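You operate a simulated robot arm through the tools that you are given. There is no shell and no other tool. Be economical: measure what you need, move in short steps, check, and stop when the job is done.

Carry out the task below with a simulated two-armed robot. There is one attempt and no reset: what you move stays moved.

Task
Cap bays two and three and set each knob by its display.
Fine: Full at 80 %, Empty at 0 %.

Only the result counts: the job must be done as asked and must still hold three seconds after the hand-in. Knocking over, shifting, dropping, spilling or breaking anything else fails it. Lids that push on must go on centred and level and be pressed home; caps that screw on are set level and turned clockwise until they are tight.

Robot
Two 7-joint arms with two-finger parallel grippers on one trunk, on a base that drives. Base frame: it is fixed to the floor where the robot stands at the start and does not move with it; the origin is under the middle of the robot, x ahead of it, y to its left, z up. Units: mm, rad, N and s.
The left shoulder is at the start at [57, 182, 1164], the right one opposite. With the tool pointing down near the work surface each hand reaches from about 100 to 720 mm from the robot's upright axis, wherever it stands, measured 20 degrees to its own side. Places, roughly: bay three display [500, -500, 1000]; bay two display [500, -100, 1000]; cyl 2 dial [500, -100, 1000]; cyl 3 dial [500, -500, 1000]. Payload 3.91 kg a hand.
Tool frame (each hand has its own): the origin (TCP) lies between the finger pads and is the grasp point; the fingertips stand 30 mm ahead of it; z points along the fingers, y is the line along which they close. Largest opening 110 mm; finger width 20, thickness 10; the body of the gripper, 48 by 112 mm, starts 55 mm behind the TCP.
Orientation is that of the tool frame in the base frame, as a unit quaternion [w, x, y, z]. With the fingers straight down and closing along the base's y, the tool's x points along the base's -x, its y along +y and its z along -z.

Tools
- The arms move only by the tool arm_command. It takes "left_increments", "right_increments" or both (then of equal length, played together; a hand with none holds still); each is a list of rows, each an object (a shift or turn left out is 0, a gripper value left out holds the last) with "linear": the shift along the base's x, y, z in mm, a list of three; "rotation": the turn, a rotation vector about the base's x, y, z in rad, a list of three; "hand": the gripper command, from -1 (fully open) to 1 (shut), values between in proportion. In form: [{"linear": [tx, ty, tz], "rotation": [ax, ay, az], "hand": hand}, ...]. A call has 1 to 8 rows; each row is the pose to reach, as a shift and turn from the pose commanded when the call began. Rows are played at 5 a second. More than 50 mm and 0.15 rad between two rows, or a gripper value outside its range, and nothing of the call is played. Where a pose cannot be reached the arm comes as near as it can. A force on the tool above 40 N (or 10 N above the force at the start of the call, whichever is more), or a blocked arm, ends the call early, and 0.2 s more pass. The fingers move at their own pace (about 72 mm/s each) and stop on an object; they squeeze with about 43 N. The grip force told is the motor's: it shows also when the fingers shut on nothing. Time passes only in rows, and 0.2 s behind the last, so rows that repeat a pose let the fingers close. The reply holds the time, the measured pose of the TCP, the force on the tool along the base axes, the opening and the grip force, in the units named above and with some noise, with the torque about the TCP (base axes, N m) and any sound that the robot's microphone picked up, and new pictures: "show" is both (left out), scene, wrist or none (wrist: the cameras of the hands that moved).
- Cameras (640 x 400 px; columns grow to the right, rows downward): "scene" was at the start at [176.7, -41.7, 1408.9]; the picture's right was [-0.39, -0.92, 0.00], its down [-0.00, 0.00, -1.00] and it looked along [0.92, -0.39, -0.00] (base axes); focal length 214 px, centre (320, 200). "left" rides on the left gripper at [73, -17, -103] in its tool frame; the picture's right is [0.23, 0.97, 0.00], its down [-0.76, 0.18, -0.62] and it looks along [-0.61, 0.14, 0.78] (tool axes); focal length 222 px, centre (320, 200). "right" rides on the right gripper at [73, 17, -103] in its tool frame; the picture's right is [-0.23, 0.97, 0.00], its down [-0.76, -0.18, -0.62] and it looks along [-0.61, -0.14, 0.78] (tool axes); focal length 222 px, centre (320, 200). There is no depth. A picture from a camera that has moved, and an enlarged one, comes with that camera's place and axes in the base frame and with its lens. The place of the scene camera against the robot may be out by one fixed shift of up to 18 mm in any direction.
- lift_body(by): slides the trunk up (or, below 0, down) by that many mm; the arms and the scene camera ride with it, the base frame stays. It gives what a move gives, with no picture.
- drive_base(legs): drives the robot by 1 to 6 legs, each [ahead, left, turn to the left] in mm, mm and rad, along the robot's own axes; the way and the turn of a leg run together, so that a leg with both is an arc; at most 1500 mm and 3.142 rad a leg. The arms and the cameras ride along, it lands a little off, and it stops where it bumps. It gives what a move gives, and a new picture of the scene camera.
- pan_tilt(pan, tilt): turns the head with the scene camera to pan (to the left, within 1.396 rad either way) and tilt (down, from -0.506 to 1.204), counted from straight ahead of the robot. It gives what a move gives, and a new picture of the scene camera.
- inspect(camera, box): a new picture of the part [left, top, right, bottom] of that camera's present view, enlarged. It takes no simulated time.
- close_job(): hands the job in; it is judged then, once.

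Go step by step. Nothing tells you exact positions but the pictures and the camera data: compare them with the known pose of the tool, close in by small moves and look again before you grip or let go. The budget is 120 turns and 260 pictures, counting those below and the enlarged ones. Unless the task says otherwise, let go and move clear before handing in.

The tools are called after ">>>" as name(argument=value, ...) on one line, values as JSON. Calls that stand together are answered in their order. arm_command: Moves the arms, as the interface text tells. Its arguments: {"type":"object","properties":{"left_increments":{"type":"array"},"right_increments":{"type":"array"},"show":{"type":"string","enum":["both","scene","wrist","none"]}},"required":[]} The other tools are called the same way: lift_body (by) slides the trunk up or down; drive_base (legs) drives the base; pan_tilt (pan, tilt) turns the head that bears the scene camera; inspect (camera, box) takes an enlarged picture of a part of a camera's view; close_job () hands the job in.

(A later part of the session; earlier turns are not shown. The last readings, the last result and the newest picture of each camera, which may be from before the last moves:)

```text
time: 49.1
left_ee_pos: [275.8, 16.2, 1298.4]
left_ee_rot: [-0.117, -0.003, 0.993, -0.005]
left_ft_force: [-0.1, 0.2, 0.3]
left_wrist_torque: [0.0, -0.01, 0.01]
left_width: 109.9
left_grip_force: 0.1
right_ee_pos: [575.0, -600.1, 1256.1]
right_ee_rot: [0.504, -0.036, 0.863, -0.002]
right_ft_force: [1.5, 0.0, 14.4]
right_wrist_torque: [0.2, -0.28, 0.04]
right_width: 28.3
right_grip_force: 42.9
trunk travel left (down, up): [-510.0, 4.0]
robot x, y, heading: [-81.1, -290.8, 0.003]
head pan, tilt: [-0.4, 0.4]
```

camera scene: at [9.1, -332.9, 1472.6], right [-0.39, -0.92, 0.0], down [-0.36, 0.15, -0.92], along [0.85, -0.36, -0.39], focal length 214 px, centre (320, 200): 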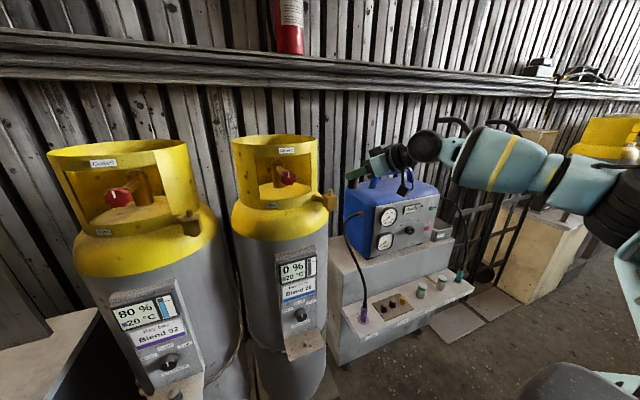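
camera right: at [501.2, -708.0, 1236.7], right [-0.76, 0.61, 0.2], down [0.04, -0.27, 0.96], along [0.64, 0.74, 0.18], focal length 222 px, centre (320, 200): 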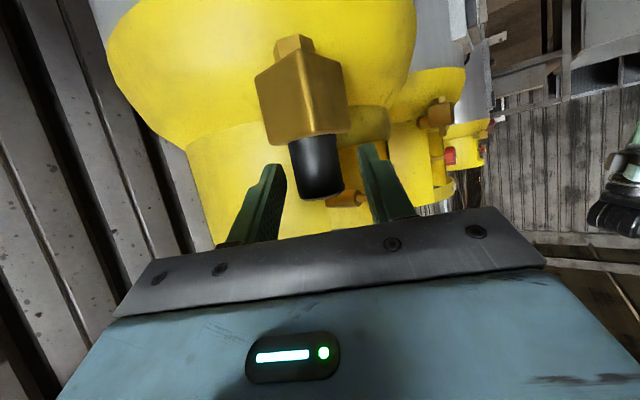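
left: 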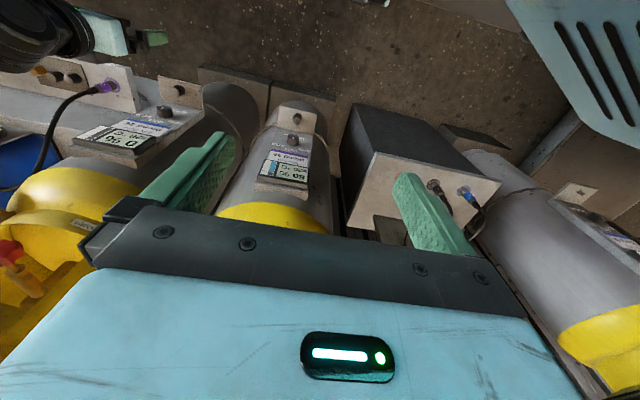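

It turned on with almost no torque; the fingertips were likely grazing the block. I open, lift 3 mm, swing back level to 1 rad.

>>> arm_command(right_increments=[{"linear": [0, 0, 1], "hand": 0.1}, {"linear": [1, -2, 3], "rotation": [0.008, -0.002, 0.14], "hand": 0.1}, {"linear": [2, -4, 3], "rotation": [0.016, -0.004, 0.28]}, {"linear": [3, -5.7, 3], "rotation": [0.024, -0.006, 0.42]}, {"linear": [4, -7.4, 3], "rotation": [0.032, -0.008, 0.56]}, {"linear": [5, -8.9, 3], "rotation": [0.04, -0.01, 0.7]}, {"linear": [6.2, -10, 3], "rotation": [0.048, -0.012, 0.84]}, {"linear": [7.1, -10.8, 3], "rotation": [0.0545, -0.013, 0.941]}], show="none")

>>> inspect(camera="right", box=[200, 80, 440, 240])

>>> inspect(camera="scene", box=[300, 160, 370, 220])

```text
time: 50.9
left_ee_pos: [276.8, 15.7, 1298.7]
left_ee_rot: [-0.117, -0.003, 0.993, -0.004]
left_ft_force: [0.0, -0.7, -0.2]
left_wrist_torque: [-0.02, -0.02, -0.02]
left_width: 109.8
left_grip_force: 0.0
right_ee_pos: [582.4, -609.7, 1256.6]
right_ee_rot: [0.455, -0.41, 0.75, 0.248]
right_ft_force: [0.2, 0.2, 0.2]
right_wrist_torque: [0.03, -0.01, -0.03]
right_width: 49.4
right_grip_force: 0.0
trunk travel left (down, up): [-510.0, 4.0]
robot x, y, heading: [-79.8, -291.5, 0.003]
head pan, tilt: [-0.4, 0.4]
```

```text
2.50 times, centred on (320, 160) of right
camera zoom: at [502.0, -707.1, 1239.0], right [-0.76, 0.61, 0.2], down [0.04, -0.26, 0.96], along [0.64, 0.74, 0.18], focal length 555 px, centre (320, 300)
```

zoom: 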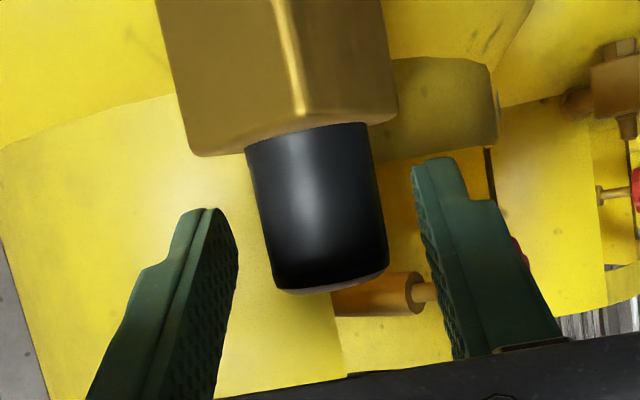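

```text
6.67 times, centred on (335, 190) of scene
camera zoom: at [11.0, -332.5, 1472.3], right [-0.39, -0.92, 0.0], down [-0.36, 0.15, -0.92], along [0.85, -0.36, -0.39], focal length 1430 px, centre (220, 267)
```

zoom: 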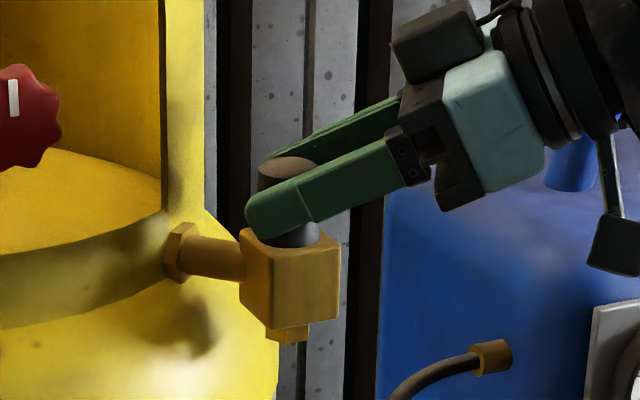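

>>> arm_command(right_increments=[{"linear": [0, 0, 2], "hand": 1}, {"linear": [0, 0, 2], "hand": 1}, {"linear": [-1.4, 1.1, 2], "rotation": [0, 0, -0.148]}, {"linear": [-2.7, 2.3, 2], "rotation": [0, 0, -0.296]}, {"linear": [-3.7, 3.8, 2], "rotation": [0, 0, -0.444]}, {"linear": [-4.5, 5.4, 2], "rotation": [0, 0, -0.592]}, {"linear": [-5.1, 7.1, 2], "rotation": [0, 0, -0.74]}, {"linear": [-5.4, 8.8, 2], "rotation": [0, 0, -0.888]}], show="none")

>>> inspect(camera="right", box=[200, 80, 440, 240])

```text
time: 52.7
left_ee_pos: [275.2, 14.5, 1298.6]
left_ee_rot: [-0.116, -0.003, 0.993, -0.003]
left_ft_force: [-0.4, -0.3, 0.0]
left_wrist_torque: [0.0, -0.03, 0.0]
left_width: 109.9
left_grip_force: 0.1
right_ee_pos: [573.8, -601.0, 1258.3]
right_ee_rot: [0.517, -0.057, 0.854, 0.027]
right_ft_force: [2.3, 0.1, 7.0]
right_wrist_torque: [0.1, -0.22, -0.02]
right_width: 27.9
right_grip_force: 43.2
trunk travel left (down, up): [-510.0, 4.0]
robot x, y, heading: [-80.9, -288.2, -0.0]
head pan, tilt: [-0.4, 0.4]
```

```text
2.50 times, centred on (320, 160) of right
camera zoom: at [449.2, -599.7, 1241.3], right [-0.01, 0.98, 0.19], down [-0.18, -0.19, 0.97], along [0.98, -0.02, 0.18], focal length 555 px, centre (320, 300)
```

zoom: 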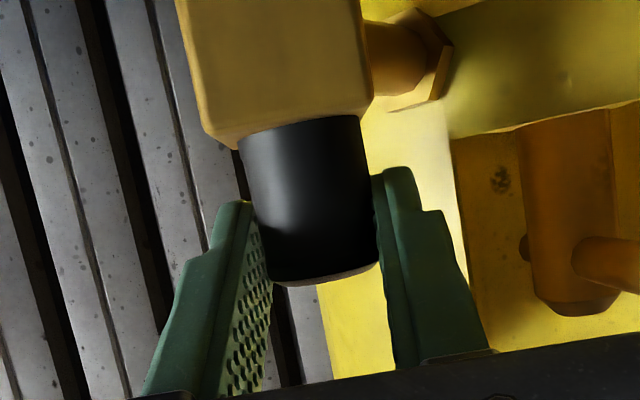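

>>> arm_command(right_increments=[{"linear": [0, 0, 0], "hand": 0.1}, {"linear": [0.8, -1.6, 0], "rotation": [0, 0, 0.14], "hand": 0.1}, {"linear": [1.6, -3.2, 0], "rotation": [0, 0, 0.28]}, {"linear": [2.8, -4.9, 0], "rotation": [0, 0, 0.42]}, {"linear": [4, -6.4, 0], "rotation": [0, 0, 0.56]}, {"linear": [5.5, -7.9, 0], "rotation": [0, 0, 0.7]}, {"linear": [7, -9, 0], "rotation": [0, 0, 0.84]}, {"linear": [7.6, -9.3, 0], "rotation": [0, 0, 0.888]}], show="none")

>>> inspect(camera="scene", box=[300, 160, 370, 220])

>>> inspect(camera="right", box=[200, 80, 440, 240])

```text
time: 53.6
left_ee_pos: [273.7, 17.2, 1298.4]
left_ee_rot: [-0.117, -0.004, 0.993, -0.004]
left_ft_force: [-0.7, -0.8, 0.1]
left_wrist_torque: [0.0, -0.01, 0.02]
left_width: 110.1
left_grip_force: 0.1
right_ee_pos: [580.1, -614.0, 1240.7]
right_ee_rot: [0.489, -0.1, 0.858, 0.123]
right_ft_force: [-5.7, 10.3, 6.7]
right_wrist_torque: [0.4, 0.19, 0.27]
right_width: 55.7
right_grip_force: 6.7
right hand out of reach, approached as far as the arm can: row 3
trunk travel left (down, up): [-510.0, 4.0]
robot x, y, heading: [-85.2, -291.1, 0.006]
head pan, tilt: [-0.4, 0.4]
stopped in row 4 (right hand): the force on the tool passed its limit at 55 N (the readings are from after the stop); the commanded pose is now the measured one
```

```text
6.67 times, centred on (335, 190) of scene
camera zoom: at [8.7, -331.3, 1472.5], right [-0.38, -0.92, 0.0], down [-0.36, 0.15, -0.92], along [0.85, -0.35, -0.39], focal length 1430 px, centre (220, 267)
```

zoom: 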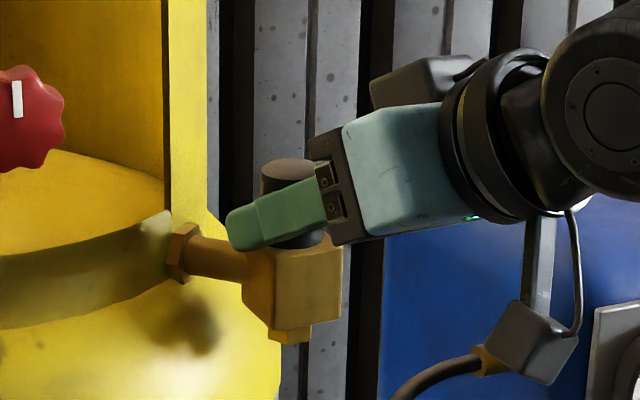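

```text
2.50 times, centred on (320, 160) of right
camera zoom: at [454.9, -634.0, 1229.3], right [-0.17, 0.94, 0.31], down [-0.07, -0.32, 0.94], along [0.98, 0.14, 0.12], focal length 555 px, centre (320, 300)
```

zoom: 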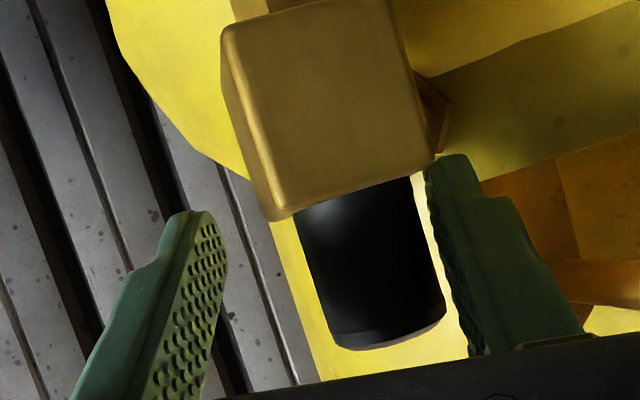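

The arm's wrist made an unexpected detour and a fingertip pressed on the block. I back off straight up and towards the robot.

>>> arm_command(right_increments=[{"linear": [-1, 2, 6]}, {"linear": [-3, 4, 16]}, {"linear": [-20, 4, 22]}, {"linear": [-60, 2, 26]}, {"linear": [-100, -10, 30]}, {"linear": [-120, -10, 40]}])

>>> inspect(camera="scene", box=[290, 150, 370, 220])

```text
time: 55.0
left_ee_pos: [275.8, 17.1, 1297.9]
left_ee_rot: [-0.117, -0.004, 0.993, -0.005]
left_ft_force: [0.4, -0.4, -0.5]
left_wrist_torque: [0.01, -0.01, -0.02]
left_width: 109.8
left_grip_force: 0.0
right_ee_pos: [461.7, -628.8, 1276.6]
right_ee_rot: [0.486, -0.098, 0.86, 0.122]
right_ft_force: [0.2, 0.0, 0.0]
right_wrist_torque: [0.0, 0.0, 0.01]
right_width: 49.5
right_grip_force: 0.0
trunk travel left (down, up): [-510.0, 4.0]
robot x, y, heading: [-81.7, -294.6, 0.006]
head pan, tilt: [-0.4, 0.4]
camera scene: at [10.4, -332.2, 1472.4], right [-0.39, -0.92, 0.0], down [-0.36, 0.15, -0.92], along [0.85, -0.36, -0.39], focal length 214 px, centre (320, 200)
camera right: at [336.1, -647.7, 1266.2], right [-0.17, 0.94, 0.31], down [-0.07, -0.32, 0.94], along [0.98, 0.14, 0.12], focal length 222 px, centre (320, 200)
```

scene: 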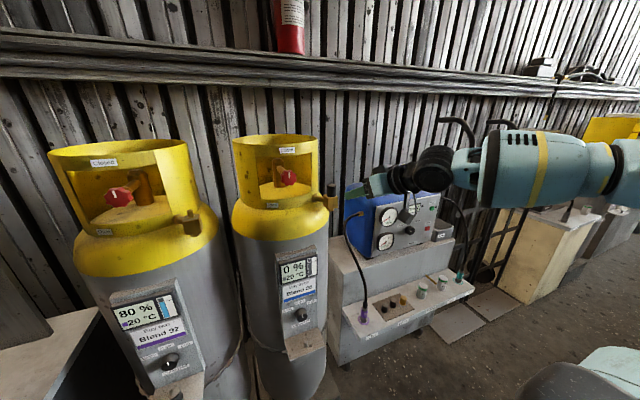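
right: 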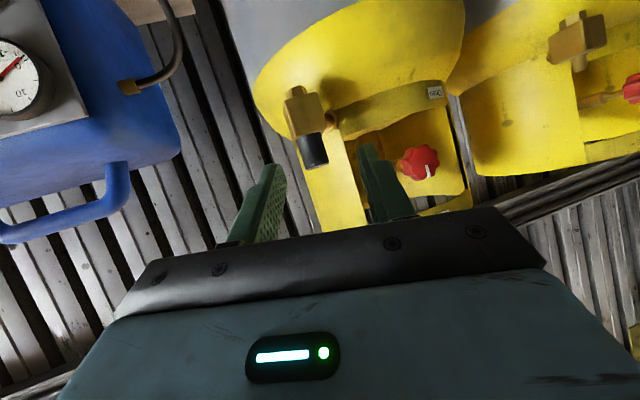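

```text
5.71 times, centred on (330, 185) of scene
camera zoom: at [10.4, -332.2, 1472.4], right [-0.39, -0.92, 0.0], down [-0.36, 0.15, -0.92], along [0.85, -0.36, -0.39], focal length 1226 px, centre (263, 286)
```

zoom: 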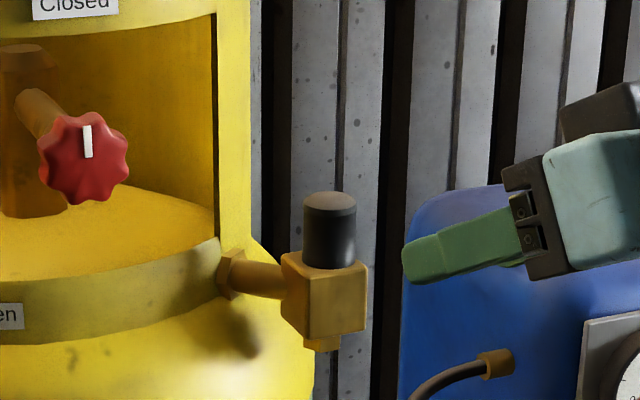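

Cap 3 is upright on its stub but not yet tight. I change to a tool-down grip: turn the hand down and retract, then drive closer.

>>> arm_command(right_increments=[{"linear": [-15, 8, 8], "rotation": [-0.073, 0.11, 0.05]}, {"linear": [-30, 16, 16], "rotation": [-0.145, 0.221, 0.1]}, {"linear": [-45, 24, 24], "rotation": [-0.218, 0.331, 0.151]}, {"linear": [-60, 32, 32], "rotation": [-0.29, 0.442, 0.201]}, {"linear": [-75, 40, 40], "rotation": [-0.363, 0.552, 0.251]}, {"linear": [-90, 48, 48], "rotation": [-0.436, 0.663, 0.301]}, {"linear": [-105, 56, 56], "rotation": [-0.508, 0.773, 0.352]}, {"linear": [-120, 60, 60], "rotation": [-0.581, 0.884, 0.402]}], show="none")

>>> drive_base(legs=[[90, -90, 0]])

```text
time: 56.8
left_ee_pos: [276.1, 16.1, 1297.8]
left_ee_rot: [-0.117, -0.004, 0.993, -0.005]
left_ft_force: [-0.3, 0.8, -0.1]
left_wrist_torque: [0.0, 0.03, 0.01]
left_width: 110.1
left_grip_force: 0.0
right_ee_pos: [340.1, -569.8, 1334.9]
right_ee_rot: [-0.001, -0.331, 0.944, 0.001]
right_ft_force: [-0.1, 0.4, 0.5]
right_wrist_torque: [0.0, 0.0, 0.01]
right_width: 49.4
right_grip_force: 0.1
trunk travel left (down, up): [-510.0, 4.0]
robot x, y, heading: [-79.3, -292.6, 0.002]
head pan, tilt: [-0.4, 0.4]
```

```text
time: 58.3
left_ee_pos: [366.2, -73.4, 1299.3]
left_ee_rot: [-0.118, -0.002, 0.993, -0.005]
left_ft_force: [-0.9, -0.3, 0.2]
left_wrist_torque: [0.01, 0.03, -0.01]
left_width: 110.0
left_grip_force: 0.0
right_ee_pos: [429.0, -658.9, 1337.5]
right_ee_rot: [0.0, -0.329, 0.944, 0.0]
right_ft_force: [0.6, 0.1, -0.2]
right_wrist_torque: [0.01, -0.02, -0.03]
right_width: 49.7
right_grip_force: 0.0
trunk travel left (down, up): [-510.0, 4.0]
robot x, y, heading: [9.4, -384.3, -0.002]
head pan, tilt: [-0.4, 0.4]
camera scene: at [99.5, -421.6, 1472.5], right [-0.39, -0.92, 0.0], down [-0.36, 0.15, -0.92], along [0.85, -0.36, -0.39], focal length 214 px, centre (320, 200)
```

scene: 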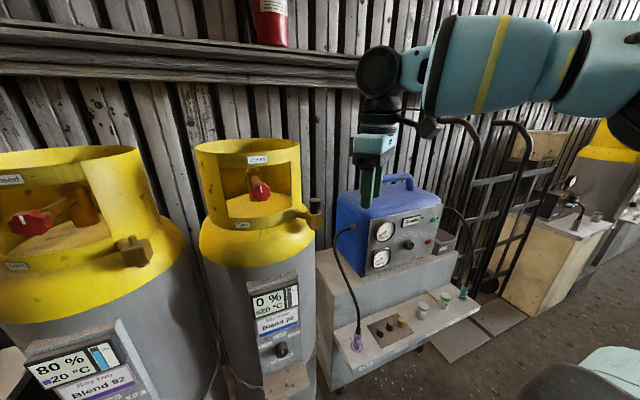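

The hand points straight down now. I move it over cap 3, high, and look.

>>> arm_command(right_increments=[{"linear": [45, 0, 0]}, {"linear": [90, 15, -5]}, {"linear": [130, 40, -10]}, {"linear": [159, 58, -15]}, {"linear": [159, 58, -15]}])

>>> inspect(camera="scene", box=[270, 140, 380, 230])

```text
time: 59.5
left_ee_pos: [368.1, -74.0, 1298.1]
left_ee_rot: [-0.118, -0.003, 0.993, -0.005]
left_ft_force: [-0.5, 0.4, 0.9]
left_wrist_torque: [0.0, 0.02, 0.0]
left_width: 109.9
left_grip_force: 0.1
right_ee_pos: [528.7, -642.3, 1305.6]
right_ee_rot: [0.0, -0.328, 0.945, 0.001]
right_ft_force: [-0.5, 0.5, -0.6]
right_wrist_torque: [0.02, 0.0, 0.01]
right_width: 49.5
right_grip_force: 0.0
right hand out of reach, approached as far as the arm can: row 2, 3, 4, 5
trunk travel left (down, up): [-510.0, 4.0]
robot x, y, heading: [7.4, -376.6, 0.001]
head pan, tilt: [-0.4, 0.4]
camera scene: at [101.6, -422.7, 1472.1], right [-0.39, -0.92, 0.0], down [-0.36, 0.15, -0.92], along [0.85, -0.36, -0.39], focal length 214 px, centre (320, 200)
camera right: at [462.3, -674.3, 1408.1], right [-0.43, 0.91, 0.0], down [0.71, 0.33, 0.62], along [0.56, 0.27, -0.78], focal length 222 px, centre (320, 200)
```

scene: 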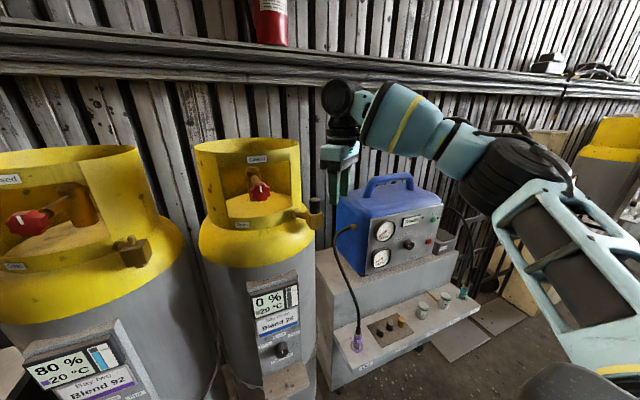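
right: 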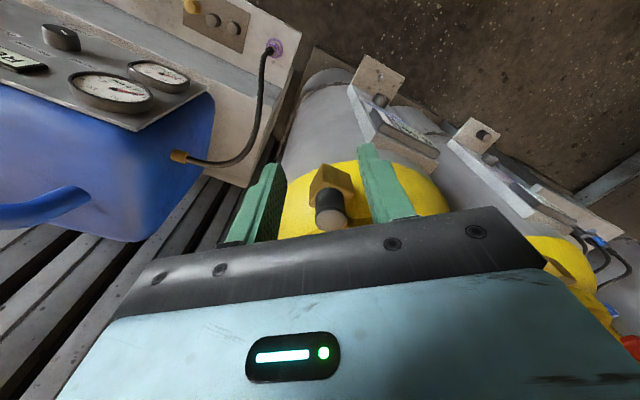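

```text
4.44 times, centred on (325, 185) of scene
camera zoom: at [101.6, -422.7, 1472.1], right [-0.39, -0.92, 0.0], down [-0.36, 0.15, -0.92], along [0.85, -0.36, -0.39], focal length 953 px, centre (298, 267)
```

zoom: 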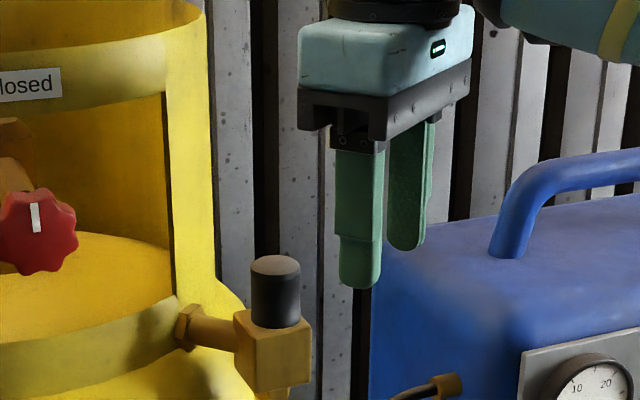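

Still short of reach; I retract a bit and drive another 80 mm ahead.

>>> arm_command(right_increments=[{"linear": [-40, -5, 10]}, {"linear": [-75, -5, 15]}], left_increments=[{"linear": [-20, 0, -10]}, {"linear": [-40, 0, -20]}], show="none")

>>> drive_base(legs=[[80, 0, 0]])

```text
time: 60.1
left_ee_pos: [324.0, -73.9, 1278.5]
left_ee_rot: [-0.117, -0.003, 0.993, -0.004]
left_ft_force: [-0.4, -0.6, 0.7]
left_wrist_torque: [0.0, 0.01, 0.01]
left_width: 109.9
left_grip_force: 0.1
right_ee_pos: [449.8, -645.5, 1322.1]
right_ee_rot: [0.001, -0.328, 0.945, 0.0]
right_ft_force: [-0.5, -0.4, 0.0]
right_wrist_torque: [-0.03, 0.0, 0.02]
right_width: 49.5
right_grip_force: 0.1
trunk travel left (down, up): [-510.0, 4.0]
robot x, y, heading: [6.1, -380.0, 0.005]
head pan, tilt: [-0.4, 0.4]
```

```text
time: 61.1
left_ee_pos: [404.8, -73.2, 1279.5]
left_ee_rot: [-0.116, -0.002, 0.993, -0.005]
left_ft_force: [0.2, 1.2, 0.2]
left_wrist_torque: [0.03, -0.02, 0.03]
left_width: 110.3
left_grip_force: 0.1
right_ee_pos: [530.8, -646.3, 1322.2]
right_ee_rot: [0.001, -0.329, 0.944, 0.0]
right_ft_force: [0.6, -0.1, 0.1]
right_wrist_torque: [0.04, -0.02, 0.04]
right_width: 49.5
right_grip_force: 0.0
trunk travel left (down, up): [-510.0, 4.0]
robot x, y, heading: [89.1, -379.1, 0.001]
head pan, tilt: [-0.4, 0.4]
camera scene: at [178.6, -422.1, 1472.6], right [-0.39, -0.92, 0.0], down [-0.36, 0.15, -0.92], along [0.85, -0.36, -0.39], focal length 214 px, centre (320, 200)
```

scene: 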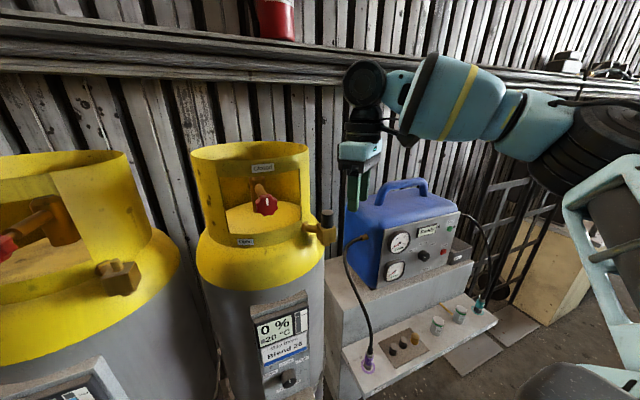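

Now I bring the open hand over cap 3 at the same height.

>>> arm_command(right_increments=[{"linear": [20, 18, 0]}, {"linear": [40, 36, 0]}, {"linear": [58, 45, -5]}, {"linear": [58, 45, -5]}], show="wrist")

>>> inspect(camera="scene", box=[280, 130, 400, 230])

>>> inspect(camera="right", box=[240, 130, 400, 240])

```text
time: 62.1
left_ee_pos: [404.4, -72.9, 1278.8]
left_ee_rot: [-0.116, -0.003, 0.993, -0.005]
left_ft_force: [-0.2, 0.0, -0.3]
left_wrist_torque: [0.0, 0.01, 0.0]
left_width: 110.0
left_grip_force: 0.0
right_ee_pos: [578.4, -608.3, 1314.3]
right_ee_rot: [0.0, -0.328, 0.945, 0.001]
right_ft_force: [0.1, -0.4, 0.9]
right_wrist_torque: [0.0, -0.02, 0.0]
right_width: 49.9
right_grip_force: 0.1
right hand out of reach, approached as far as the arm can: row 3, 4
trunk travel left (down, up): [-510.0, 4.0]
robot x, y, heading: [89.8, -381.5, 0.003]
head pan, tilt: [-0.4, 0.4]
camera right: at [511.9, -640.0, 1417.2], right [-0.43, 0.9, 0.0], down [0.71, 0.33, 0.62], along [0.57, 0.27, -0.78], focal length 222 px, centre (320, 200)
```

right: 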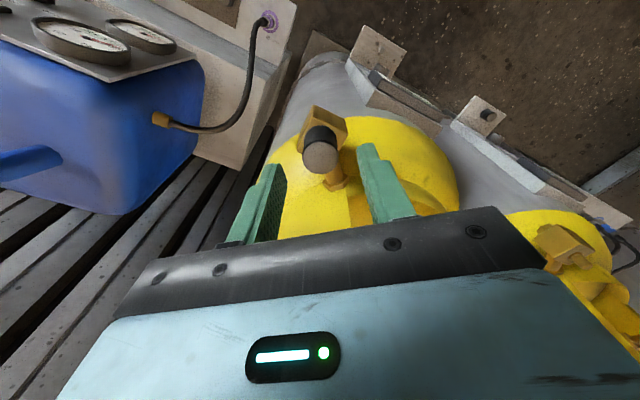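

```text
4.00 times, centred on (340, 180) of scene
camera zoom: at [178.0, -421.4, 1472.6], right [-0.39, -0.92, 0.0], down [-0.36, 0.15, -0.92], along [0.85, -0.36, -0.39], focal length 858 px, centre (240, 280)
```

zoom: 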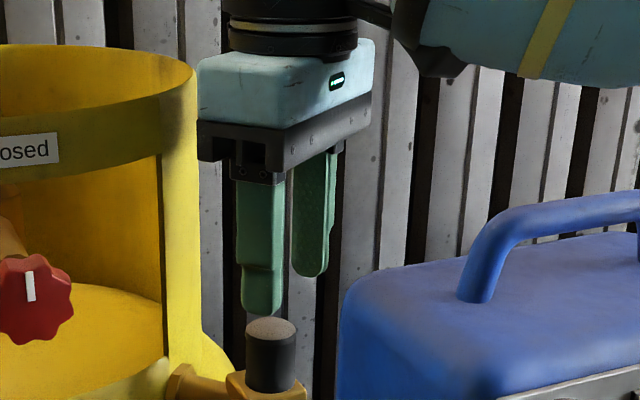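

```text
3.64 times, centred on (320, 185) of right
camera zoom: at [511.9, -640.0, 1417.2], right [-0.43, 0.9, 0.0], down [0.71, 0.33, 0.62], along [0.57, 0.27, -0.78], focal length 808 px, centre (320, 254)
```

zoom: 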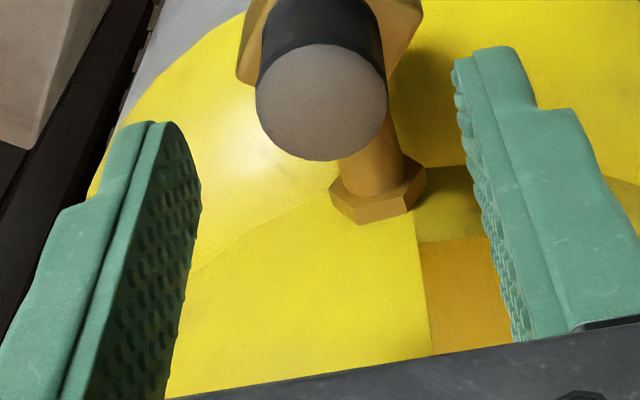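

>>> arm_command(right_increments=[{"linear": [5, 3, -8], "rotation": [0, 0, 0.12]}, {"linear": [10, 6.3, -14], "rotation": [0, 0, 0.24]}, {"linear": [10, 6.3, -16], "rotation": [0, 0, 0.36]}, {"linear": [10, 6.3, -16], "rotation": [0, 0, 0.48]}, {"linear": [10, 6.3, -16], "rotation": [0, 0, 0.6]}, {"linear": [10, 6.3, -16], "rotation": [0, 0, 0.6]}], show="wrist")

>>> inspect(camera="scene", box=[280, 130, 400, 230])

```text
time: 63.5
left_ee_pos: [405.5, -74.3, 1278.3]
left_ee_rot: [-0.118, -0.002, 0.993, -0.005]
left_ft_force: [-0.2, 0.7, 0.6]
left_wrist_torque: [0.01, 0.02, -0.03]
left_width: 109.8
left_grip_force: 0.1
right_ee_pos: [584.2, -607.7, 1295.9]
right_ee_rot: [0.0, -0.594, 0.804, 0.001]
right_ft_force: [-0.2, -0.4, 0.0]
right_wrist_torque: [0.0, 0.0, 0.0]
right_width: 49.9
right_grip_force: 0.1
right hand out of reach, approached as far as the arm can: row 1, 2, 3, 4, 5, 6
trunk travel left (down, up): [-510.0, 4.0]
robot x, y, heading: [84.1, -378.8, 0.004]
head pan, tilt: [-0.4, 0.4]
camera right: at [547.5, -672.1, 1398.2], right [-0.86, 0.5, 0.0], down [0.39, 0.67, 0.62], along [0.31, 0.54, -0.78], focal length 222 px, centre (320, 200)
```

right: 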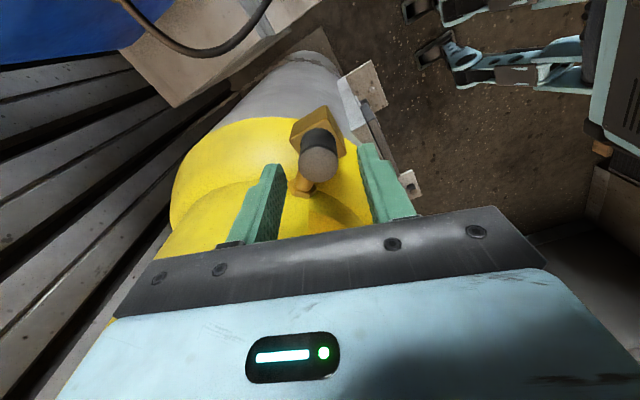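

```text
4.00 times, centred on (340, 180) of scene
camera zoom: at [179.6, -422.1, 1472.3], right [-0.39, -0.92, 0.0], down [-0.36, 0.15, -0.92], along [0.85, -0.36, -0.39], focal length 858 px, centre (240, 280)
```

zoom: 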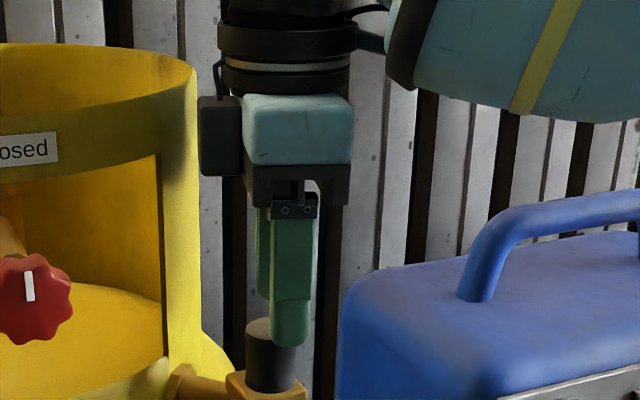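

>>> inspect(camera="right", box=[250, 90, 400, 220])

>>> inspect(camera="scene", box=[320, 195, 370, 245])

```text
3.08 times, centred on (325, 155) of right
camera zoom: at [547.5, -672.1, 1398.2], right [-0.86, 0.5, 0.0], down [0.39, 0.67, 0.62], along [0.31, 0.54, -0.78], focal length 684 px, centre (305, 338)
```

zoom: 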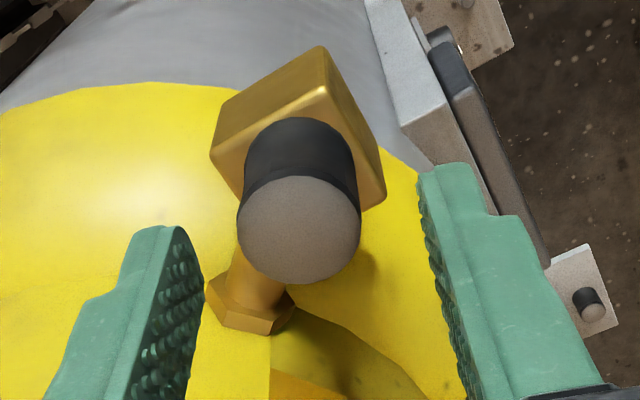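

```text
8.00 times, centred on (345, 220) of scene
camera zoom: at [179.6, -422.1, 1472.3], right [-0.39, -0.92, 0.0], down [-0.36, 0.15, -0.92], along [0.85, -0.36, -0.39], focal length 1716 px, centre (120, 40)
```

zoom: 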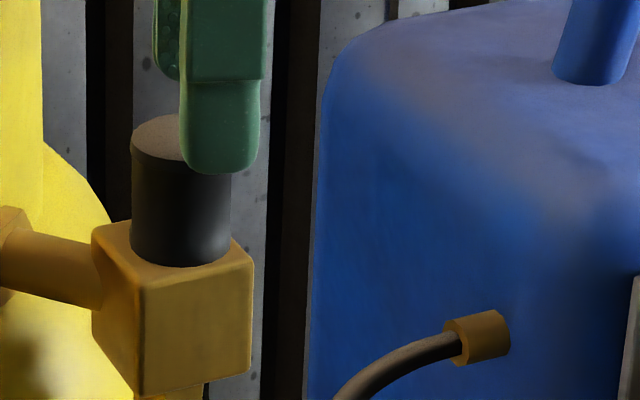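

The cap axis is at about (589, -602.5). I lower the open fingers around it.

>>> arm_command(right_increments=[{"linear": [4.5, 5, -5]}, {"linear": [4.5, 5, -15]}, {"linear": [4.5, 5, -26]}, {"linear": [4.5, 5, -35]}, {"linear": [4.5, 5, -35]}], show="none")

>>> inspect(camera="right", box=[220, 90, 420, 220])

>>> inspect(camera="scene", box=[300, 170, 380, 240])

```text
time: 64.7
left_ee_pos: [405.6, -75.2, 1278.3]
left_ee_rot: [-0.118, -0.003, 0.993, -0.004]
left_ft_force: [0.2, -0.8, -0.4]
left_wrist_torque: [0.0, -0.05, -0.01]
left_width: 109.7
left_grip_force: 0.0
right_ee_pos: [588.7, -602.6, 1259.9]
right_ee_rot: [0.0, -0.593, 0.805, 0.0]
right_ft_force: [-0.1, -0.3, -0.5]
right_wrist_torque: [-0.01, -0.01, 0.0]
right_width: 49.6
right_grip_force: 0.0
trunk travel left (down, up): [-510.0, 4.0]
robot x, y, heading: [88.5, -381.1, 0.007]
head pan, tilt: [-0.4, 0.4]
```

```text
3.08 times, centred on (320, 155) of right
camera zoom: at [552.2, -667.3, 1362.9], right [-0.86, 0.51, 0.0], down [0.4, 0.67, 0.62], along [0.31, 0.54, -0.78], focal length 684 px, centre (320, 338)
```

zoom: 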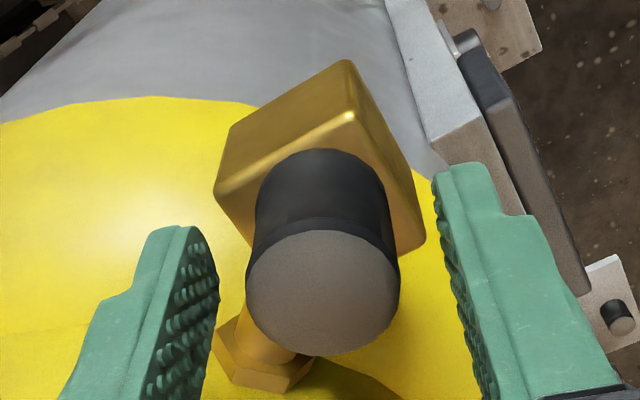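

```text
5.71 times, centred on (340, 205) of scene
camera zoom: at [179.6, -422.1, 1472.3], right [-0.39, -0.92, 0.0], down [-0.36, 0.15, -0.92], along [0.85, -0.36, -0.39], focal length 1226 px, centre (206, 171)
```

zoom: 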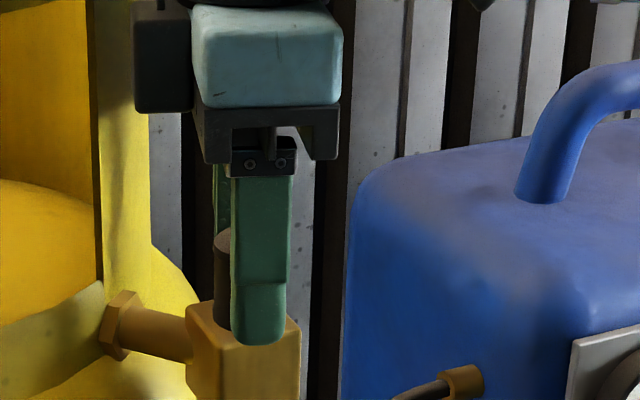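

Well centred. I close and turn clockwise in place.

>>> arm_command(right_increments=[{"hand": 1}, {"hand": 1}, {"hand": 1}], show="none")

>>> arm_command(right_increments=[{"rotation": [0, 0, -0.148]}, {"rotation": [0, 0, -0.296]}, {"rotation": [0, 0, -0.444]}, {"rotation": [0, 0, -0.592]}, {"rotation": [0, 0, -0.74]}, {"rotation": [0, 0, -0.888]}, {"rotation": [0, 0, -1.036]}, {"rotation": [0, 0, -1.184]}], show="none")

```text
time: 65.5
left_ee_pos: [406.9, -74.1, 1277.7]
left_ee_rot: [-0.118, -0.001, 0.993, -0.004]
left_ft_force: [0.0, 0.3, 0.5]
left_wrist_torque: [0.02, 0.01, 0.07]
left_width: 110.4
left_grip_force: 0.2
right_ee_pos: [588.2, -603.5, 1260.1]
right_ee_rot: [0.0, -0.592, 0.806, 0.002]
right_ft_force: [0.0, 0.3, 1.3]
right_wrist_torque: [0.05, 0.02, 0.02]
right_width: 28.8
right_grip_force: 42.4
trunk travel left (down, up): [-510.0, 4.0]
robot x, y, heading: [88.8, -382.3, -0.001]
head pan, tilt: [-0.4, 0.4]
```

```text
time: 67.3
left_ee_pos: [405.7, -75.0, 1278.0]
left_ee_rot: [-0.118, -0.002, 0.993, -0.004]
left_ft_force: [-0.1, 0.3, 0.1]
left_wrist_torque: [-0.02, -0.03, 0.01]
left_width: 110.0
left_grip_force: 0.0
right_ee_pos: [588.5, -602.8, 1260.3]
right_ee_rot: [0.001, -0.04, 0.999, 0.0]
right_ft_force: [0.4, 0.7, 0.4]
right_wrist_torque: [-0.01, 0.01, -0.01]
right_width: 28.8
right_grip_force: 43.3
trunk travel left (down, up): [-510.0, 4.0]
robot x, y, heading: [88.8, -379.2, 0.001]
head pan, tilt: [-0.4, 0.4]
```

No resistance yet. I regrasp and make another stroke with a slight downward push.

>>> arm_command(right_increments=[{"hand": 0.2}, {"rotation": [0, 0, 0.148], "hand": 0.1}, {"rotation": [0, 0, 0.296]}, {"rotation": [0, 0, 0.444]}, {"rotation": [0, 0, 0.592]}, {"rotation": [0, 0, 0.74]}, {"rotation": [0, 0, 0.888]}, {"rotation": [0, 0, 1.036]}], show="none")

>>> arm_command(right_increments=[{"rotation": [0, 0, 0.148]}, {"rotation": [0, 0, 0.25], "hand": 1}, {"rotation": [0, 0, 0.25], "hand": 1}, {"rotation": [0, 0, 0.25], "hand": 1}, {"rotation": [0, 0, 0.25], "linear": [0, 0, -2], "hand": 1}], show="wrist")

>>> arm_command(right_increments=[{"rotation": [0, 0, -0.148]}, {"rotation": [0, 0, -0.296]}, {"rotation": [0, 0, -0.444]}, {"rotation": [0, 0, -0.592]}, {"rotation": [0, 0, -0.74]}, {"rotation": [0, 0, -0.888]}, {"rotation": [0, 0, -1.036]}, {"rotation": [0, 0, -1.184]}], show="none")

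```text
time: 69.1
left_ee_pos: [406.4, -73.3, 1278.1]
left_ee_rot: [-0.118, -0.002, 0.993, -0.005]
left_ft_force: [-0.9, 0.6, -0.4]
left_wrist_torque: [0.02, 0.0, -0.01]
left_width: 109.8
left_grip_force: 0.0
right_ee_pos: [588.8, -603.6, 1259.3]
right_ee_rot: [0.0, -0.533, 0.846, 0.001]
right_ft_force: [-0.3, 0.5, -0.3]
right_wrist_torque: [0.0, 0.01, 0.03]
right_width: 49.6
right_grip_force: 0.0
trunk travel left (down, up): [-510.0, 4.0]
robot x, y, heading: [86.5, -379.5, 0.002]
head pan, tilt: [-0.4, 0.4]
```

```text
time: 70.3
left_ee_pos: [405.5, -73.9, 1278.5]
left_ee_rot: [-0.116, -0.002, 0.993, -0.005]
left_ft_force: [1.5, 0.4, -0.1]
left_wrist_torque: [0.04, -0.01, 0.02]
left_width: 109.7
left_grip_force: 0.0
right_ee_pos: [588.5, -602.6, 1260.2]
right_ee_rot: [0.002, -0.634, 0.774, 0.0]
right_ft_force: [2.1, -0.9, 8.6]
right_wrist_torque: [-0.08, -0.02, -0.01]
right_width: 28.5
right_grip_force: 43.3
trunk travel left (down, up): [-510.0, 4.0]
robot x, y, heading: [88.6, -381.7, 0.003]
head pan, tilt: [-0.4, 0.4]
camera right: at [558.2, -670.8, 1362.7], right [-0.91, 0.42, 0.0], down [0.32, 0.71, 0.63], along [0.26, 0.57, -0.78], focal length 222 px, centre (320, 200)
```

right: 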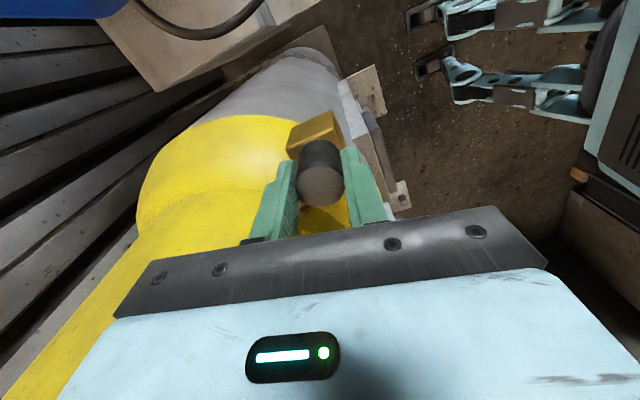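

```text
time: 72.1
left_ee_pos: [404.2, -74.2, 1277.6]
left_ee_rot: [-0.117, -0.002, 0.993, -0.004]
left_ft_force: [-0.2, 0.1, -0.2]
left_wrist_torque: [0.0, 0.02, -0.01]
left_width: 110.0
left_grip_force: 0.1
right_ee_pos: [588.4, -601.0, 1259.4]
right_ee_rot: [0.001, -0.092, 0.996, 0.0]
right_ft_force: [1.5, -1.3, 21.3]
right_wrist_torque: [-0.1, 0.02, 0.14]
right_width: 28.6
right_grip_force: 43.1
trunk travel left (down, up): [-510.0, 4.0]
robot x, y, heading: [87.4, -378.2, 0.004]
head pan, tilt: [-0.4, 0.4]
```

Torque on the tool is now about 0.14 N m with 21 N contact. I make another stroke.

>>> arm_command(right_increments=[{"hand": 0.2}, {"rotation": [0, 0, 0.148], "hand": 0.1}, {"rotation": [0, 0, 0.296]}, {"rotation": [0, 0, 0.444]}, {"rotation": [0, 0, 0.592]}, {"rotation": [0, 0, 0.74]}, {"rotation": [0, 0, 0.888]}, {"rotation": [0, 0, 1.036]}], show="none")

>>> arm_command(right_increments=[{"rotation": [0, 0, 0.148]}, {"rotation": [0, 0, 0.2], "hand": 1}, {"rotation": [0, 0, 0.2], "hand": 1}, {"rotation": [0, 0, 0.2], "hand": 1}, {"rotation": [0, 0, 0.2], "linear": [0, 0, -3], "hand": 1}], show="none")

>>> arm_command(right_increments=[{"rotation": [0, 0, -0.148]}, {"rotation": [0, 0, -0.296]}, {"rotation": [0, 0, -0.444]}, {"rotation": [0, 0, -0.592]}, {"rotation": [0, 0, -0.74]}, {"rotation": [0, 0, -0.888]}, {"rotation": [0, 0, -1.036]}, {"rotation": [0, 0, -1.184]}], show="none")

>>> inspect(camera="scene", box=[315, 190, 370, 245])

```text
time: 73.9
left_ee_pos: [405.4, -74.0, 1278.2]
left_ee_rot: [-0.118, -0.002, 0.993, -0.004]
left_ft_force: [-0.6, 0.1, 0.6]
left_wrist_torque: [0.0, 0.0, 0.0]
left_width: 110.0
left_grip_force: 0.0
right_ee_pos: [589.1, -602.4, 1257.9]
right_ee_rot: [0.0, -0.576, 0.818, 0.001]
right_ft_force: [0.0, -0.1, -0.3]
right_wrist_torque: [-0.03, 0.02, 0.04]
right_width: 49.5
right_grip_force: 0.1
trunk travel left (down, up): [-510.0, 4.0]
robot x, y, heading: [83.0, -382.3, 0.003]
head pan, tilt: [-0.4, 0.4]
```

```text
time: 75.1
left_ee_pos: [406.2, -74.3, 1277.8]
left_ee_rot: [-0.117, -0.002, 0.993, -0.005]
left_ft_force: [-0.2, 0.0, 0.1]
left_wrist_torque: [0.01, 0.0, 0.0]
left_width: 110.1
left_grip_force: 0.0
right_ee_pos: [587.8, -601.8, 1258.8]
right_ee_rot: [0.003, -0.652, 0.758, -0.001]
right_ft_force: [3.9, -1.8, 15.0]
right_wrist_torque: [-0.07, 0.01, -0.04]
right_width: 28.1
right_grip_force: 43.3
trunk travel left (down, up): [-510.0, 4.0]
robot x, y, heading: [87.9, -377.0, 0.004]
head pan, tilt: [-0.4, 0.4]
```

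```text
time: 76.9
left_ee_pos: [404.5, -73.5, 1277.5]
left_ee_rot: [-0.117, -0.002, 0.993, -0.005]
left_ft_force: [-0.5, -0.4, -0.7]
left_wrist_torque: [0.01, 0.0, 0.01]
left_width: 109.9
left_grip_force: 0.1
right_ee_pos: [587.8, -602.6, 1257.2]
right_ee_rot: [0.001, -0.118, 0.993, 0.0]
right_ft_force: [0.6, 0.0, 27.4]
right_wrist_torque: [0.07, -0.03, 0.12]
right_width: 28.5
right_grip_force: 42.7
trunk travel left (down, up): [-510.0, 4.0]
robot x, y, heading: [88.7, -374.0, -0.002]
head pan, tilt: [-0.4, 0.4]
```

```text
7.27 times, centred on (342, 218) of scene
camera zoom: at [177.4, -421.0, 1472.5], right [-0.39, -0.92, 0.0], down [-0.36, 0.15, -0.92], along [0.85, -0.36, -0.39], focal length 1560 px, centre (156, 73)
```

zoom: 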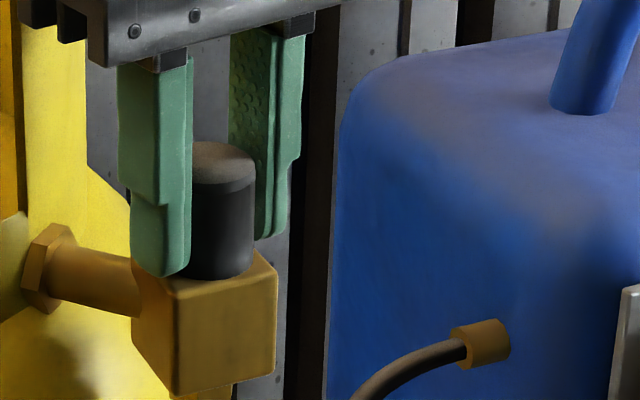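

>>> arm_command(right_increments=[{"hand": 0.2}, {"rotation": [0, 0, 0.148], "linear": [0, 0, 3], "hand": 0.1}, {"rotation": [0, 0, 0.296], "linear": [0, 0, 4]}, {"rotation": [0, 0, 0.444], "linear": [0, 0, 4]}, {"rotation": [0, 0, 0.592], "linear": [0, 0, 4]}, {"rotation": [0, 0, 0.74], "linear": [0, 0, 4]}, {"rotation": [0, 0, 0.888], "linear": [0, 0, 4]}, {"rotation": [0, 0, 1.036], "linear": [0, 0, 4]}], show="none")

>>> arm_command(right_increments=[{"rotation": [0, 0, 0.148]}, {"rotation": [0, 0, 0.25], "hand": 1}, {"rotation": [0, 0, 0.25], "hand": 1}, {"rotation": [0, 0, 0.25], "hand": 1}, {"rotation": [0, 0, 0.25], "linear": [0, 0, -2], "hand": 1}], show="wrist")

>>> arm_command(right_increments=[{"rotation": [0, 0, -0.148]}, {"rotation": [0, 0, -0.296]}, {"rotation": [0, 0, -0.444]}, {"rotation": [0, 0, -0.592]}, {"rotation": [0, 0, -0.74]}, {"rotation": [0, 0, -0.888]}, {"rotation": [0, 0, -1.036]}, {"rotation": [0, 0, -1.184]}], show="none")

```text
time: 78.7
left_ee_pos: [406.0, -74.5, 1279.1]
left_ee_rot: [-0.117, -0.003, 0.993, -0.005]
left_ft_force: [0.8, -0.3, -0.8]
left_wrist_torque: [0.03, 0.0, -0.01]
left_width: 110.2
left_grip_force: 0.1
right_ee_pos: [588.8, -603.5, 1259.3]
right_ee_rot: [0.0, -0.596, 0.803, 0.001]
right_ft_force: [0.3, 0.0, 0.0]
right_wrist_torque: [0.0, 0.0, -0.04]
right_width: 49.2
right_grip_force: 0.0
trunk travel left (down, up): [-510.0, 4.0]
robot x, y, heading: [85.5, -381.3, 0.003]
head pan, tilt: [-0.4, 0.4]
```

```text
time: 79.9
left_ee_pos: [405.0, -73.9, 1278.5]
left_ee_rot: [-0.117, -0.003, 0.993, -0.004]
left_ft_force: [-0.5, 0.0, -0.1]
left_wrist_torque: [0.04, 0.01, 0.01]
left_width: 110.1
left_grip_force: 0.0
right_ee_pos: [589.0, -602.3, 1259.2]
right_ee_rot: [0.001, -0.691, 0.723, -0.001]
right_ft_force: [2.2, -1.2, 8.7]
right_wrist_torque: [-0.07, 0.03, 0.05]
right_width: 28.5
right_grip_force: 43.1
trunk travel left (down, up): [-510.0, 4.0]
robot x, y, heading: [87.6, -379.8, -0.004]
head pan, tilt: [-0.4, 0.4]
camera right: at [568.9, -674.8, 1361.6], right [-0.96, 0.27, 0.0], down [0.21, 0.75, 0.63], along [0.17, 0.6, -0.78], focal length 222 px, centre (320, 200)
```

right: 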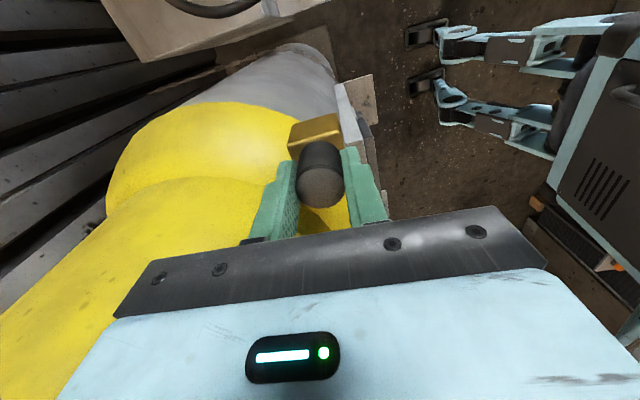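

```text
time: 81.7
left_ee_pos: [404.2, -73.4, 1277.9]
left_ee_rot: [-0.117, -0.002, 0.993, -0.004]
left_ft_force: [-0.1, 0.3, -0.8]
left_wrist_torque: [0.01, 0.02, -0.04]
left_width: 110.0
left_grip_force: 0.0
right_ee_pos: [587.2, -602.8, 1257.6]
right_ee_rot: [0.002, -0.168, 0.986, 0.0]
right_ft_force: [1.6, -1.4, 22.9]
right_wrist_torque: [-0.07, 0.01, 0.08]
right_width: 28.2
right_grip_force: 43.1
trunk travel left (down, up): [-510.0, 4.0]
robot x, y, heading: [86.9, -378.5, 0.004]
head pan, tilt: [-0.4, 0.4]
```

I test whether the cap is engaged: a gentle upward pull of 4 mm while gripped.

>>> arm_command(right_increments=[{"linear": [0, 0, 2]}, {"linear": [0, 0, 4]}, {"linear": [0, 0, 6]}], show="none")

>>> inspect(camera="scene", box=[315, 190, 370, 245])

```text
time: 82.5
left_ee_pos: [407.6, -74.6, 1277.5]
left_ee_rot: [-0.119, -0.002, 0.993, -0.006]
left_ft_force: [0.5, -0.1, 0.4]
left_wrist_torque: [0.02, -0.02, -0.04]
left_width: 110.1
left_grip_force: 0.1
right_ee_pos: [589.8, -602.7, 1261.1]
right_ee_rot: [-0.002, -0.171, 0.985, 0.001]
right_ft_force: [-0.5, 0.0, 0.2]
right_wrist_torque: [0.02, 0.03, 0.0]
right_width: 28.5
right_grip_force: 42.9
trunk travel left (down, up): [-510.0, 4.0]
robot x, y, heading: [85.4, -378.2, 0.004]
head pan, tilt: [-0.4, 0.4]
```

```text
7.27 times, centred on (342, 218) of scene
camera zoom: at [180.6, -422.3, 1472.0], right [-0.39, -0.92, 0.0], down [-0.36, 0.15, -0.92], along [0.85, -0.36, -0.39], focal length 1560 px, centre (156, 73)
```

zoom: 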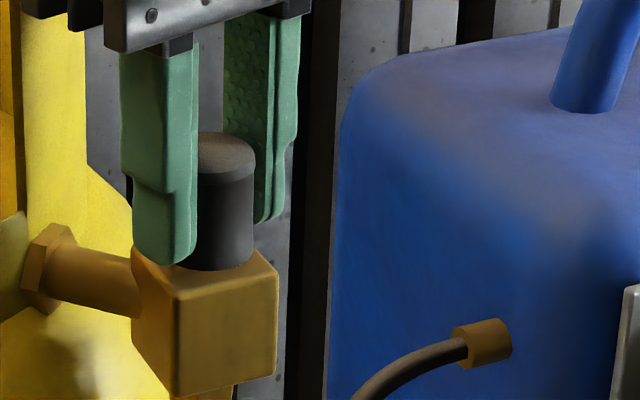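

The cap lifts freely, so it is not engaged yet; perhaps it pushes on. I open, rise, close the fingers and press on its top.

>>> arm_command(right_increments=[{"linear": [0, 0, -3], "hand": 1}, {"linear": [0, 0, -3], "hand": 0.1}, {"linear": [0, 0, -3], "hand": 0.1}, {"linear": [0, 0, 10]}, {"linear": [0, 0, 25]}, {"linear": [0, 0, 42]}, {"linear": [0, 0, 42], "hand": 1}, {"linear": [0, 0, 42], "hand": 1}], show="none")

>>> arm_command(right_increments=[{"linear": [0, 0, -3]}, {"linear": [0, 0, -6]}, {"linear": [0, 0, -9]}, {"linear": [0, 0, -12]}, {"linear": [0, 0, -15]}, {"linear": [0, 0, -18]}, {"linear": [0, 0, -21]}], show="wrist")

>>> inspect(camera="scene", box=[315, 190, 370, 245])

```text
time: 84.3
left_ee_pos: [405.9, -74.9, 1278.6]
left_ee_rot: [-0.118, -0.002, 0.993, -0.005]
left_ft_force: [-0.6, 0.0, 0.2]
left_wrist_torque: [-0.01, 0.02, 0.02]
left_width: 110.0
left_grip_force: 0.0
right_ee_pos: [582.5, -608.9, 1303.4]
right_ee_rot: [0.0, -0.171, 0.985, 0.001]
right_ft_force: [0.0, -0.5, -0.3]
right_wrist_torque: [-0.01, 0.01, 0.01]
right_width: 0.2
right_grip_force: 34.6
right hand out of reach, approached as far as the arm can: row 6, 7, 8
trunk travel left (down, up): [-510.0, 4.0]
robot x, y, heading: [84.3, -378.0, -0.001]
head pan, tilt: [-0.4, 0.4]
```

```text
time: 86.0
left_ee_pos: [404.7, -74.5, 1278.2]
left_ee_rot: [-0.118, -0.002, 0.993, -0.005]
left_ft_force: [0.9, -0.6, -0.3]
left_wrist_torque: [-0.03, 0.0, 0.03]
left_width: 110.2
left_grip_force: 0.0
right_ee_pos: [581.1, -608.4, 1290.3]
right_ee_rot: [0.01, -0.169, 0.986, 0.003]
right_ft_force: [-3.6, -2.4, 20.7]
right_wrist_torque: [-0.09, 0.12, 0.03]
right_width: 0.2
right_grip_force: 37.9
trunk travel left (down, up): [-510.0, 4.0]
robot x, y, heading: [90.6, -377.6, 0.001]
head pan, tilt: [-0.4, 0.4]
stopped in row 7 (right hand): the force on the tool passed its limit at 42 N (the readings are from after the stop); the commanded pose is now the measured one
camera right: at [506.7, -617.8, 1391.7], right [-0.11, 0.99, 0.01], down [0.77, 0.08, 0.64], along [0.63, 0.07, -0.77], focal length 222 px, centre (320, 200)
```

right: 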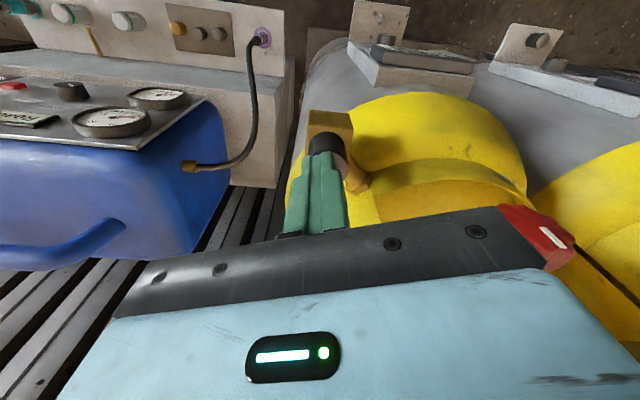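

```text
7.27 times, centred on (342, 218) of scene
camera zoom: at [177.8, -422.2, 1472.3], right [-0.39, -0.92, 0.0], down [-0.36, 0.15, -0.92], along [0.85, -0.36, -0.39], focal length 1560 px, centre (156, 73)
```

zoom: 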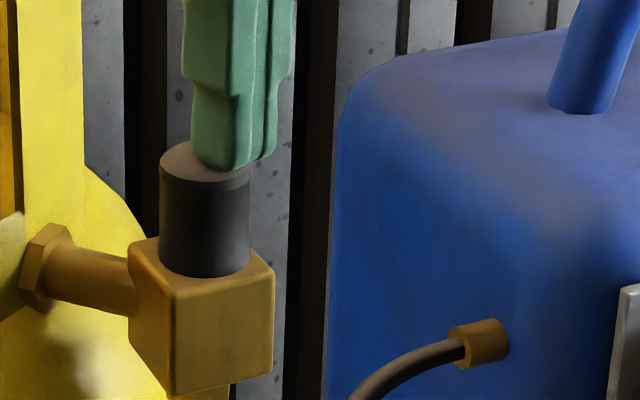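

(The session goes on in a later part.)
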